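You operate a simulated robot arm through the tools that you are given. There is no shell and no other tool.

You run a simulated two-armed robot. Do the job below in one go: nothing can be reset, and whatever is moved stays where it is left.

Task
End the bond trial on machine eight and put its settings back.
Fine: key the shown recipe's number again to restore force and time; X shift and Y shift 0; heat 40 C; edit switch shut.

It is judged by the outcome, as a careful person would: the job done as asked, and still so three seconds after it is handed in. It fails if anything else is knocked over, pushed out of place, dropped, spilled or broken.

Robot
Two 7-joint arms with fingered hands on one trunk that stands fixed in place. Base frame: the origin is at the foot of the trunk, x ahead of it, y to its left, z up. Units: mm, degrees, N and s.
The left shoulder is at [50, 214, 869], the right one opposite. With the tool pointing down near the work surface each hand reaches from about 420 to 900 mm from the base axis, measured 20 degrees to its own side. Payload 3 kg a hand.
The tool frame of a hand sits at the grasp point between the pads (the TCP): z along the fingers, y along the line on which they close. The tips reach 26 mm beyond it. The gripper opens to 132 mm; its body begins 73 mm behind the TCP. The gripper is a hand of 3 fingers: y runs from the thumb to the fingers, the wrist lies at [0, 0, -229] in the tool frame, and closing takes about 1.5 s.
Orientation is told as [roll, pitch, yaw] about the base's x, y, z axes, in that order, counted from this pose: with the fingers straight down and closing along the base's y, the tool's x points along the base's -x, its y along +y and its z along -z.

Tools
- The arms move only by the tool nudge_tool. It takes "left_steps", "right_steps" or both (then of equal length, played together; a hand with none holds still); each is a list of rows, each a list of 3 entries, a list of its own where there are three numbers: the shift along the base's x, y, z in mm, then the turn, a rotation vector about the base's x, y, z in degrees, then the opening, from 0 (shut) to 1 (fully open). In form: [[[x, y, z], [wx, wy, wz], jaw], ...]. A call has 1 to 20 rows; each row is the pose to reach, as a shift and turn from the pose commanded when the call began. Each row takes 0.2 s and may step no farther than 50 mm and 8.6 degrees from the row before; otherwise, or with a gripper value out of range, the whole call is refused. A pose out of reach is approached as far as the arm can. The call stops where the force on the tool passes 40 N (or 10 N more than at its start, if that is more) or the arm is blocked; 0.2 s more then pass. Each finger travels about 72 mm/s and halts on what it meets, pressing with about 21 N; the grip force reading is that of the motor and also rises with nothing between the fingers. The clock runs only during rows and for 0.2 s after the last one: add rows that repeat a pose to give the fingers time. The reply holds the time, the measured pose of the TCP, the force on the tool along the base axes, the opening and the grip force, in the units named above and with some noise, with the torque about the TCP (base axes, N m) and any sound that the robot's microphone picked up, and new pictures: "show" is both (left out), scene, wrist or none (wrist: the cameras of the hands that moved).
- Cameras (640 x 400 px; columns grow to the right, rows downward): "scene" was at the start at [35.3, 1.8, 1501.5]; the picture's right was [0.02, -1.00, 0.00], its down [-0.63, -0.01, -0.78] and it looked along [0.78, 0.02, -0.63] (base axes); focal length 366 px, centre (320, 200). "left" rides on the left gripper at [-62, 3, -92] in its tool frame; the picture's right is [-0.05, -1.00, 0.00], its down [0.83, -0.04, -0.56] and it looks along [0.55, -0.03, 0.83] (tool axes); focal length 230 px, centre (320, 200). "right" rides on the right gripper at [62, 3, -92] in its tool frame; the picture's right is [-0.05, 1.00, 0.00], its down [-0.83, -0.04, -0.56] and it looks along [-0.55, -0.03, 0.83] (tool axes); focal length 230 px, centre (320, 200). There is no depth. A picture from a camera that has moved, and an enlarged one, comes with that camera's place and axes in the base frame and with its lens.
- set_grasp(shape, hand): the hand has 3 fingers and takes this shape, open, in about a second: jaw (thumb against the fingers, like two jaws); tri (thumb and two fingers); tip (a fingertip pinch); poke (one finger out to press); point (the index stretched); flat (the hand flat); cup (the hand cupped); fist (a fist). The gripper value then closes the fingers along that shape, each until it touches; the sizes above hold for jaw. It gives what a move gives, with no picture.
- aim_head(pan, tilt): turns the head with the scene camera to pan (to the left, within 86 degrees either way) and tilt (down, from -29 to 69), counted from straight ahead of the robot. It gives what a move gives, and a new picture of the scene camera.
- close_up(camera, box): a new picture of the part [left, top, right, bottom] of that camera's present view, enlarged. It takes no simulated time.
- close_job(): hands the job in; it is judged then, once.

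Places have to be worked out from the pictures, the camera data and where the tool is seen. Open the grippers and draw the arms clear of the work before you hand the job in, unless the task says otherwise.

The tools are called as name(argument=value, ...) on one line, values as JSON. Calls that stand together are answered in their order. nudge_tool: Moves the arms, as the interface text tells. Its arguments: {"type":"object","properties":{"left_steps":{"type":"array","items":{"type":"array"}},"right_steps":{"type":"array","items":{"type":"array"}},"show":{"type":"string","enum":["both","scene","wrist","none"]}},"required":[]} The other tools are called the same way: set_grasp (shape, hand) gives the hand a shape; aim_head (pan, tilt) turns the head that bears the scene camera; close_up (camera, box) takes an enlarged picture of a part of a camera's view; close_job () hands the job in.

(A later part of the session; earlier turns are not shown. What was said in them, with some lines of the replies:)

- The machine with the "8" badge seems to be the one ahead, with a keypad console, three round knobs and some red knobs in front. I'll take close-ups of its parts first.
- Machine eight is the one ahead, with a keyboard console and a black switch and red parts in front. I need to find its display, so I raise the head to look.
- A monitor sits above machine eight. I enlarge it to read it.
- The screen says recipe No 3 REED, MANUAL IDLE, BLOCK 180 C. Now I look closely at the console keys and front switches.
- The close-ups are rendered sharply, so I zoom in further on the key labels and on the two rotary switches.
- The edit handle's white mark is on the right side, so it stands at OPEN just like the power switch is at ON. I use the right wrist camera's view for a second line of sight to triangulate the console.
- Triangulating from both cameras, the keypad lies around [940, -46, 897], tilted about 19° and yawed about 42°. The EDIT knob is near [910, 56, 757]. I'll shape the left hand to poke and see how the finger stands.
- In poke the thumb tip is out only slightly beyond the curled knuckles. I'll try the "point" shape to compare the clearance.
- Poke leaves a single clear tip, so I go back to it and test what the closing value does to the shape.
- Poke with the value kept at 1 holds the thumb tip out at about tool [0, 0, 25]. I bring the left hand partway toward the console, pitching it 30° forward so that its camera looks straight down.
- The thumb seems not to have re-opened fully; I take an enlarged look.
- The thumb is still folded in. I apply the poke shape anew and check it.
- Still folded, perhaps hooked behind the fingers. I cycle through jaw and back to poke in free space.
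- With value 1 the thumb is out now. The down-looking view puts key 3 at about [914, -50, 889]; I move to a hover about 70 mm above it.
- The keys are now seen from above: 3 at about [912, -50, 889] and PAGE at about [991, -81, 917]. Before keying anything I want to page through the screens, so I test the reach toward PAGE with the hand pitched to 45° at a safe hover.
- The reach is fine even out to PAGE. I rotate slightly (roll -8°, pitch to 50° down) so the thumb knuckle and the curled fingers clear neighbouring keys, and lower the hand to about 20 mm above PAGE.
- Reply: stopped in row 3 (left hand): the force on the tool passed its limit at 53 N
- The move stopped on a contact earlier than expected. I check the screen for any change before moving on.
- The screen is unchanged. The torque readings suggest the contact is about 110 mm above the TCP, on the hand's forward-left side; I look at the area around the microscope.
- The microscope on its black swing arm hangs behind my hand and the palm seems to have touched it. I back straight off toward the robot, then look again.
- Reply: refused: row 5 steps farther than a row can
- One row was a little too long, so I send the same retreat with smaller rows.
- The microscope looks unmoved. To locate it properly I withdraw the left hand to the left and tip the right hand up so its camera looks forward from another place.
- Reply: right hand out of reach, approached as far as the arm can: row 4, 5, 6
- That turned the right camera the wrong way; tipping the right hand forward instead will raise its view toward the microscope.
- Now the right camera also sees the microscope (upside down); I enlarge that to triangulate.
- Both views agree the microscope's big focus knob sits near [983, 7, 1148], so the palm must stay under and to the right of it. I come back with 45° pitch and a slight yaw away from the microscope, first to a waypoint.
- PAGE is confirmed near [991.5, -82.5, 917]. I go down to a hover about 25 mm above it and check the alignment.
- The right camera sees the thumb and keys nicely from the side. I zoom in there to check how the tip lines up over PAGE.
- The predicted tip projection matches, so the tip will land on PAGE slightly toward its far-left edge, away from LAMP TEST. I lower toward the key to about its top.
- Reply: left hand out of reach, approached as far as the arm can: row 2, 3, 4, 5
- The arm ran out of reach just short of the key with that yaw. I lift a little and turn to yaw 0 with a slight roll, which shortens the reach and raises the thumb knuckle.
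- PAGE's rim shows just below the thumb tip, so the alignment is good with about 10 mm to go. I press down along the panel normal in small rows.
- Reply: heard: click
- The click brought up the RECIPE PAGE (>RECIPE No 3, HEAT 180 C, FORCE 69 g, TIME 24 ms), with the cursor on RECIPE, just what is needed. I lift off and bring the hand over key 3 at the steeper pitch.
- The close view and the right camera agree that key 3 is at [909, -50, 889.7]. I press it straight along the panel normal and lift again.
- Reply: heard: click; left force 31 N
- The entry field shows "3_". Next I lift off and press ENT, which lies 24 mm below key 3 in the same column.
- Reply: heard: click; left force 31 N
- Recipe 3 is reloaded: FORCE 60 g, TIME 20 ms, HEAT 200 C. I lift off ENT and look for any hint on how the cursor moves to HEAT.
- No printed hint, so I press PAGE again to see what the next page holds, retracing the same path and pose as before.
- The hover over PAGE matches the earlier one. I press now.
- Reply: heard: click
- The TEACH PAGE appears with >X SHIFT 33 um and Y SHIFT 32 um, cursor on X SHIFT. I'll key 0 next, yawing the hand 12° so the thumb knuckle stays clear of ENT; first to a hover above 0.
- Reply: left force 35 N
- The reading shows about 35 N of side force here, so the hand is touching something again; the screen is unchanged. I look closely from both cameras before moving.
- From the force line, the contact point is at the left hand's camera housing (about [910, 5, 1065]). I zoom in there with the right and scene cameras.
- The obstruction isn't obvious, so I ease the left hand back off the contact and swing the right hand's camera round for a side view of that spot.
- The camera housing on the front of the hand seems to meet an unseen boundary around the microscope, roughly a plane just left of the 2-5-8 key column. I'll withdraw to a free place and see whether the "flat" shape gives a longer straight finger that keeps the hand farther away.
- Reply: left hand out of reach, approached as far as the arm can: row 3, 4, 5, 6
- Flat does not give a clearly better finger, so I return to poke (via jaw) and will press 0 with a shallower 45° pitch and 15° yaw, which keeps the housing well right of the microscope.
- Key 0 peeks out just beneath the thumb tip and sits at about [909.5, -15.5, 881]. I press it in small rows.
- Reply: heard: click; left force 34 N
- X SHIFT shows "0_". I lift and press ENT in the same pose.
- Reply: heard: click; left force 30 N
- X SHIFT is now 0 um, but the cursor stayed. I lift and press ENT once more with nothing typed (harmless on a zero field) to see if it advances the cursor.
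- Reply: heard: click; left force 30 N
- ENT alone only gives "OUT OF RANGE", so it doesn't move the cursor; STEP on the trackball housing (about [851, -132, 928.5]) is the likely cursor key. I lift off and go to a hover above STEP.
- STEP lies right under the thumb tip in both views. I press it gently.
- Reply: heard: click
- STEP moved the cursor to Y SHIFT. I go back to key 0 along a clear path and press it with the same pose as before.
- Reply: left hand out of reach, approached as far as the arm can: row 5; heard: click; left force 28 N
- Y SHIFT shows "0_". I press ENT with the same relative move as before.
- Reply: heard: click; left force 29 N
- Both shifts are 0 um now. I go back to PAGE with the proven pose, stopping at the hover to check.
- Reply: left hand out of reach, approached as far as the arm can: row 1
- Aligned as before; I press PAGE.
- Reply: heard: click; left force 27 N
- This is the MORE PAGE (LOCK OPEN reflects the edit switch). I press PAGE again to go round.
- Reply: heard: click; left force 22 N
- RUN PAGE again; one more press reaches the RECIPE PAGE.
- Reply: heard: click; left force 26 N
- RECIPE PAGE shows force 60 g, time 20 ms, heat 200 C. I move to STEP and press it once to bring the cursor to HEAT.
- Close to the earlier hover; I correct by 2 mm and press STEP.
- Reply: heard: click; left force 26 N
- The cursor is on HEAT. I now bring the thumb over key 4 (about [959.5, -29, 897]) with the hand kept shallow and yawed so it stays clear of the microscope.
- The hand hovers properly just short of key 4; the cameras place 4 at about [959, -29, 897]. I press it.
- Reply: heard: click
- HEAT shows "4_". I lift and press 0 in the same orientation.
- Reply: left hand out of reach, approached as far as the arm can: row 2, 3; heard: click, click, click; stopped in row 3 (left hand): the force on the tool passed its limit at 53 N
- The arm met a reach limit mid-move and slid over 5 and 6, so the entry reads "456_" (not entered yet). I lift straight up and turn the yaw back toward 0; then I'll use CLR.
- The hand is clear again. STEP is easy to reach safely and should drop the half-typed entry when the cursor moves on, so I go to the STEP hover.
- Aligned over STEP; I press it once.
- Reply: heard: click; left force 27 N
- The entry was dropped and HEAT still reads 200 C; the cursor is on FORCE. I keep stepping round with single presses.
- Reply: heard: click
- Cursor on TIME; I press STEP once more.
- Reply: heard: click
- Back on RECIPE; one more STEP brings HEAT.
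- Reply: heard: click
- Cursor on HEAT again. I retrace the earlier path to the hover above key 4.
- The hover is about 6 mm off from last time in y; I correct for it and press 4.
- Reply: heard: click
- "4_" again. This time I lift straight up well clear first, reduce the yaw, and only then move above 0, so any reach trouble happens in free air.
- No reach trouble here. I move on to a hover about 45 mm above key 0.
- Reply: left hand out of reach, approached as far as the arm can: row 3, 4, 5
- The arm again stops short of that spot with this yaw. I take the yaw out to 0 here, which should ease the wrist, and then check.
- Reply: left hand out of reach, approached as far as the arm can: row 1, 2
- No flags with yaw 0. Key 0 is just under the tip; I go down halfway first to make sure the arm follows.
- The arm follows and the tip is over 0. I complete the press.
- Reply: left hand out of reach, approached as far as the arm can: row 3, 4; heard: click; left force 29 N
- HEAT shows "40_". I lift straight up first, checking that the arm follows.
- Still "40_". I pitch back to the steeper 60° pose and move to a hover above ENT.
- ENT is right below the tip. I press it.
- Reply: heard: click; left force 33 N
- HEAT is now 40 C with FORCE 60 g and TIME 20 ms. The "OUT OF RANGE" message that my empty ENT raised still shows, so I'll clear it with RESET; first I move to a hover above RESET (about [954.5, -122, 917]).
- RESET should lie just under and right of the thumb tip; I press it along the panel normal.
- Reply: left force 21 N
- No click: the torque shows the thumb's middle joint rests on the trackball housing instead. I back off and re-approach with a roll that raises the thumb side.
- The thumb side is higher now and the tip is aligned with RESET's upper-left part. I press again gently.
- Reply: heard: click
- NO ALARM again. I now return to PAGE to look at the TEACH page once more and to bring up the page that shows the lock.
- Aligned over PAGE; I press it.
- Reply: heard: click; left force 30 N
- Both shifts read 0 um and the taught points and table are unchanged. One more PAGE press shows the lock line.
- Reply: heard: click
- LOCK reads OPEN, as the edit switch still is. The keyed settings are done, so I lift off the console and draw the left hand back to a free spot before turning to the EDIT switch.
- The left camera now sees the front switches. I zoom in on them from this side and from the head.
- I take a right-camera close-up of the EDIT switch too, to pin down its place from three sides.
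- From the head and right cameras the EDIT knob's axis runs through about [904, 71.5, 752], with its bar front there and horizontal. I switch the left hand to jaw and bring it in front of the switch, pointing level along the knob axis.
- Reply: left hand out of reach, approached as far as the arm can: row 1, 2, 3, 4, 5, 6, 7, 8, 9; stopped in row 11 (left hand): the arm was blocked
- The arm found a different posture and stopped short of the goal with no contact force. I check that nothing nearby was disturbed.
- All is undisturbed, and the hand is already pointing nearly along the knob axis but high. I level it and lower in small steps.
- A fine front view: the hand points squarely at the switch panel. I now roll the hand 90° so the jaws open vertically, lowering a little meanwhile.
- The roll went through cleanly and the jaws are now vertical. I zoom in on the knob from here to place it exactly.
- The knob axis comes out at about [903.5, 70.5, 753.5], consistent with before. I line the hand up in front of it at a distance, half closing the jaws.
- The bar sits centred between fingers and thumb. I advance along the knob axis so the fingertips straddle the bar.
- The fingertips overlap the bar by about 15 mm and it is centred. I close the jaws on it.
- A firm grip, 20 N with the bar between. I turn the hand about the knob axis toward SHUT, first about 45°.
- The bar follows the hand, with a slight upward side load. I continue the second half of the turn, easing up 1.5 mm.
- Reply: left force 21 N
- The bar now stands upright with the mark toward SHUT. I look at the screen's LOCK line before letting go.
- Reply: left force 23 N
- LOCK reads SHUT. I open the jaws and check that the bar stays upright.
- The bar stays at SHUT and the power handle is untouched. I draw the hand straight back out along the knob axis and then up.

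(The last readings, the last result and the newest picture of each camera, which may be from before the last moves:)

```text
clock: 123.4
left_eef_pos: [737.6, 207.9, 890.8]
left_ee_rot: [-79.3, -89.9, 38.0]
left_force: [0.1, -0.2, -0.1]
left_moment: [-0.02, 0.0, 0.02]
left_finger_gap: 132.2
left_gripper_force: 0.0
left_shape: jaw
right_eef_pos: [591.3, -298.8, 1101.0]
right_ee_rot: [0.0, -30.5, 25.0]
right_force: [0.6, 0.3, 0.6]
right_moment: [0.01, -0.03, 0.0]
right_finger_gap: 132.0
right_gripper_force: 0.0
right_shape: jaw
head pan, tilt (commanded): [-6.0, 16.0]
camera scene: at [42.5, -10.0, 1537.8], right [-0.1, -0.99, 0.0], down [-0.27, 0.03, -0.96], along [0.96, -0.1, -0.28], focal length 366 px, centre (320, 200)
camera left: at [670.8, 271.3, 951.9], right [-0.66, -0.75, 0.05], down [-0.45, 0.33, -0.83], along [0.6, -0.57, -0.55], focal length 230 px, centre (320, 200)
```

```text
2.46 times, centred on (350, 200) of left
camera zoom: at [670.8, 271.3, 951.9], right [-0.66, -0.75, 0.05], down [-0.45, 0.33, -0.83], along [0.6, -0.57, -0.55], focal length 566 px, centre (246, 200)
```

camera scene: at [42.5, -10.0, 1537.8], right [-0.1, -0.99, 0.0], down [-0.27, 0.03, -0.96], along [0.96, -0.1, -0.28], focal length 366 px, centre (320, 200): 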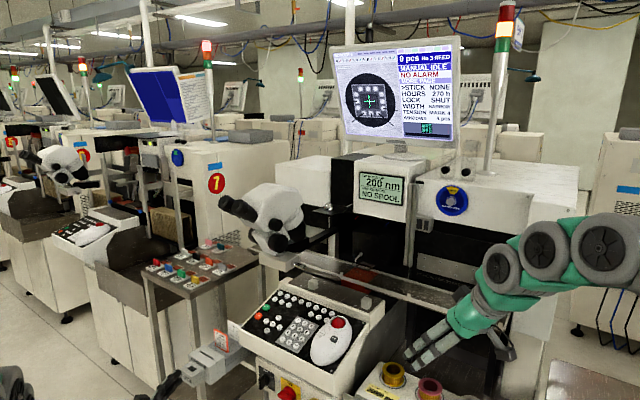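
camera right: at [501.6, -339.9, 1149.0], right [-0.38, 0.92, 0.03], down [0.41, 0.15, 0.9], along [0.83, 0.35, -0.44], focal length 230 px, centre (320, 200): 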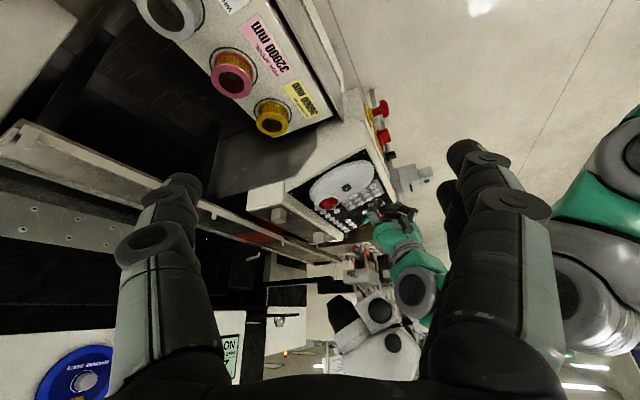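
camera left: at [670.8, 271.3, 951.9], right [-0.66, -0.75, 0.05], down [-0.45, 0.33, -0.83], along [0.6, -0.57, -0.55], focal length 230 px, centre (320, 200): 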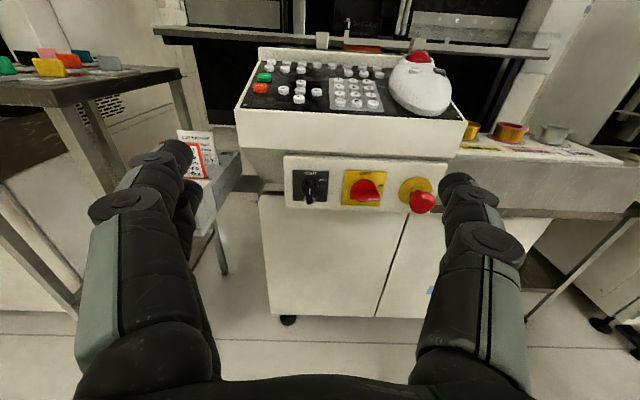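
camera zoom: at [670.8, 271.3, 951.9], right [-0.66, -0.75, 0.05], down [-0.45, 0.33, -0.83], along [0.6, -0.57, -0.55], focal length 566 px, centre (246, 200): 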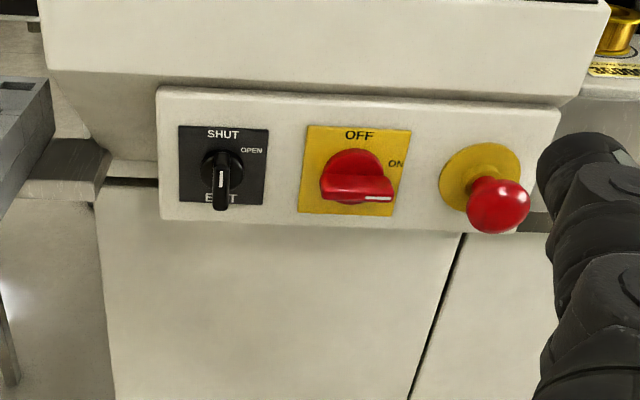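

Everything reads as asked: recipe 3 reloaded, shifts 0, heat 40 C, lock SHUT, no alarm. I draw both arms a bit farther back from the work.

nudge_tool(left_steps=[[[-12, 10.5, 0], [0, 0, 0], 1], [[-24, 21, 0], [0, 0, 0], 1], [[-36, 32, 0], [0, 0, 0], 1], [[-45, 40, 0], [0, 0, 0], 1], [[-45, 40, 0], [0, 0, 0], 1]], right_steps=[[[-28, 15, 16], [0, 0, -6], 1], [[-56, 30, 32], [0, 0, -12], 1], [[-85, 45, 48], [0, 0, -18], 1], [[-115, 60, 64], [0, 0, -25], 1], [[-115, 60, 64], [0, 0, -25], 1]])

aim_head(pan=1.3, tilt=30)

close_up(camera="scene", box=[200, 60, 440, 240])

close_up(camera="scene", box=[410, 0, 520, 40])

```text
clock: 124.6
left_eef_pos: [693.2, 246.7, 889.8]
left_ee_rot: [-75.3, -89.9, 34.1]
left_force: [0.3, -0.6, -0.4]
left_moment: [-0.01, 0.01, 0.03]
left_finger_gap: 132.0
left_gripper_force: 0.0
left_shape: jaw
right_eef_pos: [478.7, -239.6, 1165.6]
right_ee_rot: [0.1, -30.6, -0.1]
right_force: [0.7, -0.5, -0.4]
right_moment: [-0.01, 0.04, 0.03]
right_finger_gap: 131.7
right_gripper_force: 0.0
right_shape: jaw
head pan, tilt (commanded): [-6.0, 16.0]
camera scene: at [42.5, -10.0, 1537.8], right [-0.1, -0.99, 0.0], down [-0.27, 0.03, -0.96], along [0.96, -0.1, -0.28], focal length 366 px, centre (320, 200)
camera right: at [378.8, -236.4, 1213.6], right [0.05, 1.0, 0.03], down [0.43, -0.04, 0.9], along [0.9, -0.03, -0.43], focal length 230 px, centre (320, 200)
camera left: at [627.0, 311.0, 951.7], right [-0.66, -0.75, 0.05], down [-0.45, 0.33, -0.83], along [0.6, -0.57, -0.55], focal length 230 px, centre (320, 200)
```

scene: 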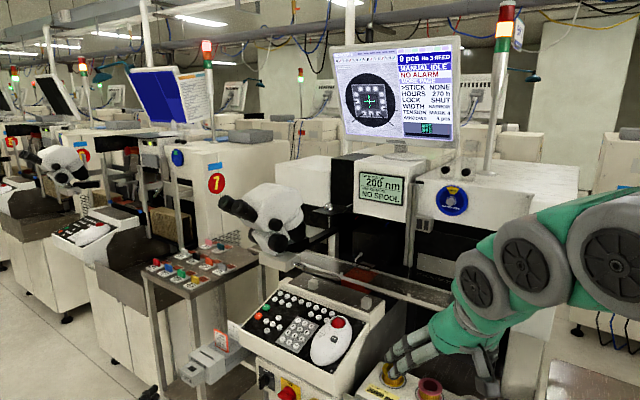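
right: 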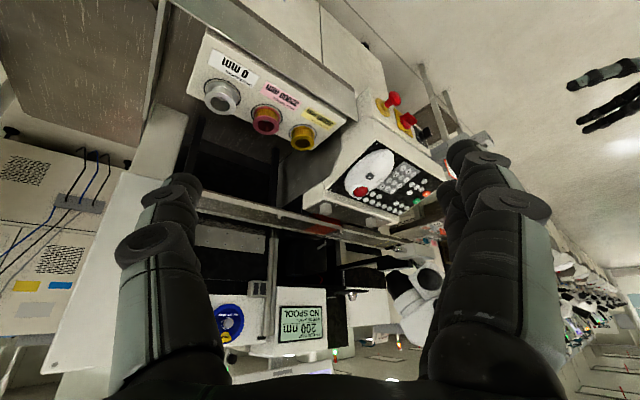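
left: 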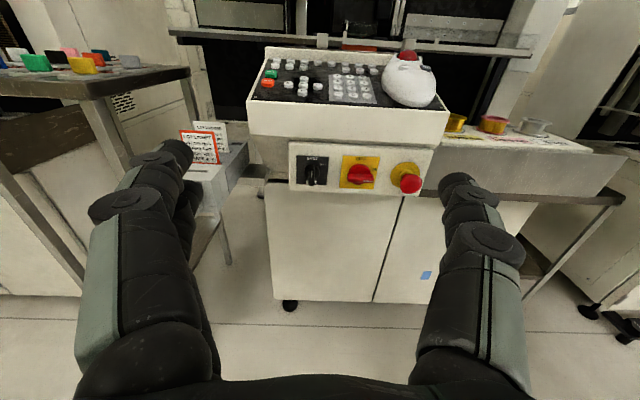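

```text
clock: 125.4
left_eef_pos: [694.0, 247.6, 889.4]
left_ee_rot: [-77.3, -89.9, 35.9]
left_force: [0.3, -0.2, 0.0]
left_moment: [-0.01, 0.03, 0.03]
left_finger_gap: 132.0
left_gripper_force: 0.0
left_shape: jaw
right_eef_pos: [478.2, -240.2, 1166.3]
right_ee_rot: [0.1, -30.5, 0.0]
right_force: [0.2, 0.0, 0.3]
right_moment: [0.0, 0.02, -0.01]
right_finger_gap: 131.9
right_gripper_force: 0.2
right_shape: jaw
head pan, tilt (commanded): [1.3, 30.0]
camera scene: at [40.0, 1.8, 1515.3], right [0.02, -1.0, 0.0], down [-0.5, -0.01, -0.87], along [0.87, 0.02, -0.5], focal length 366 px, centre (320, 200)
```

scene: 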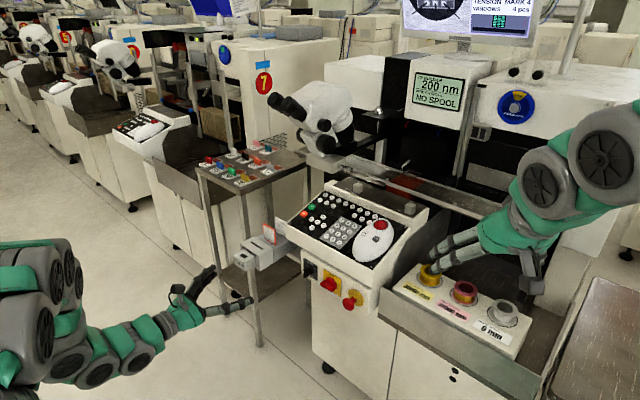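

```text
2.22 times, centred on (320, 150) of scene
camera zoom: at [40.0, 1.8, 1515.3], right [0.02, -1.0, 0.0], down [-0.5, -0.01, -0.87], along [0.87, 0.02, -0.5], focal length 814 px, centre (320, 311)
```

zoom: 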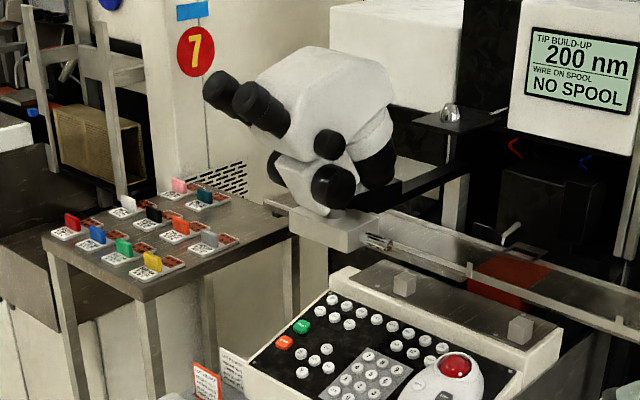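

```text
5.82 times, centred on (465, 20) of scene
camera zoom: at [40.0, 1.8, 1515.3], right [0.02, -1.0, 0.0], down [-0.5, -0.01, -0.87], along [0.87, 0.02, -0.5], focal length 2131 px, centre (-524, 1247)
```

zoom: 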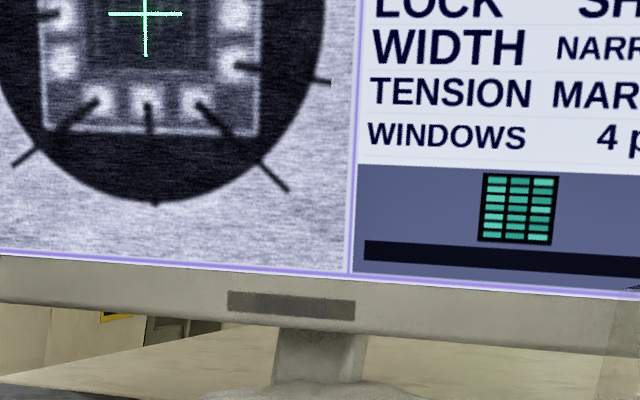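

Everything around the machine stands as it was, the edit switch is at SHUT, the power is still on, and both open hands are clear of the work. I hand the job in.

close_job()

```text
The job is handed in.
```

Machine eight's settings are back as you asked, and I've handed the job in.

| Setting | At the start | Now |
|---|---|---|
| Recipe | No 3 REED | No 3 REED, keyed again |
| Force | 69 g | 60 g |
| Time | 24 ms | 20 ms |
| Heat | 180 C | 40 C (rose to 200 C when the recipe reloaded) |
| X shift | 33 um | 0 um |
| Y shift | 32 um | 0 um |
| Edit switch | Open | Shut; the screen's LOCK line reads SHUT |

- **Microscope:** while reaching over the keys, the left hand twice met something beside it, with up to about 53 N. The microscope looks unmoved in the pictures.
- **Trackball housing:** the thumb rested on it once, at about 20 N, on the way to RESET. The table position and taught points read the same afterwards.
- **Stray digits:** the hand slid over two keys while I was entering the heat, so the field briefly read 456. I never entered it, and the field cleared when I moved the cursor on.
- **Alarm:** one ENT with nothing typed raised an OUT OF RANGE message. I cleared it with RESET, and the screen shows NO ALARM.

The screen is on the MORE page rather than the RUN page it started on. The machine is still in MANUAL IDLE with the power on. Both hands are open and clear of the machine.
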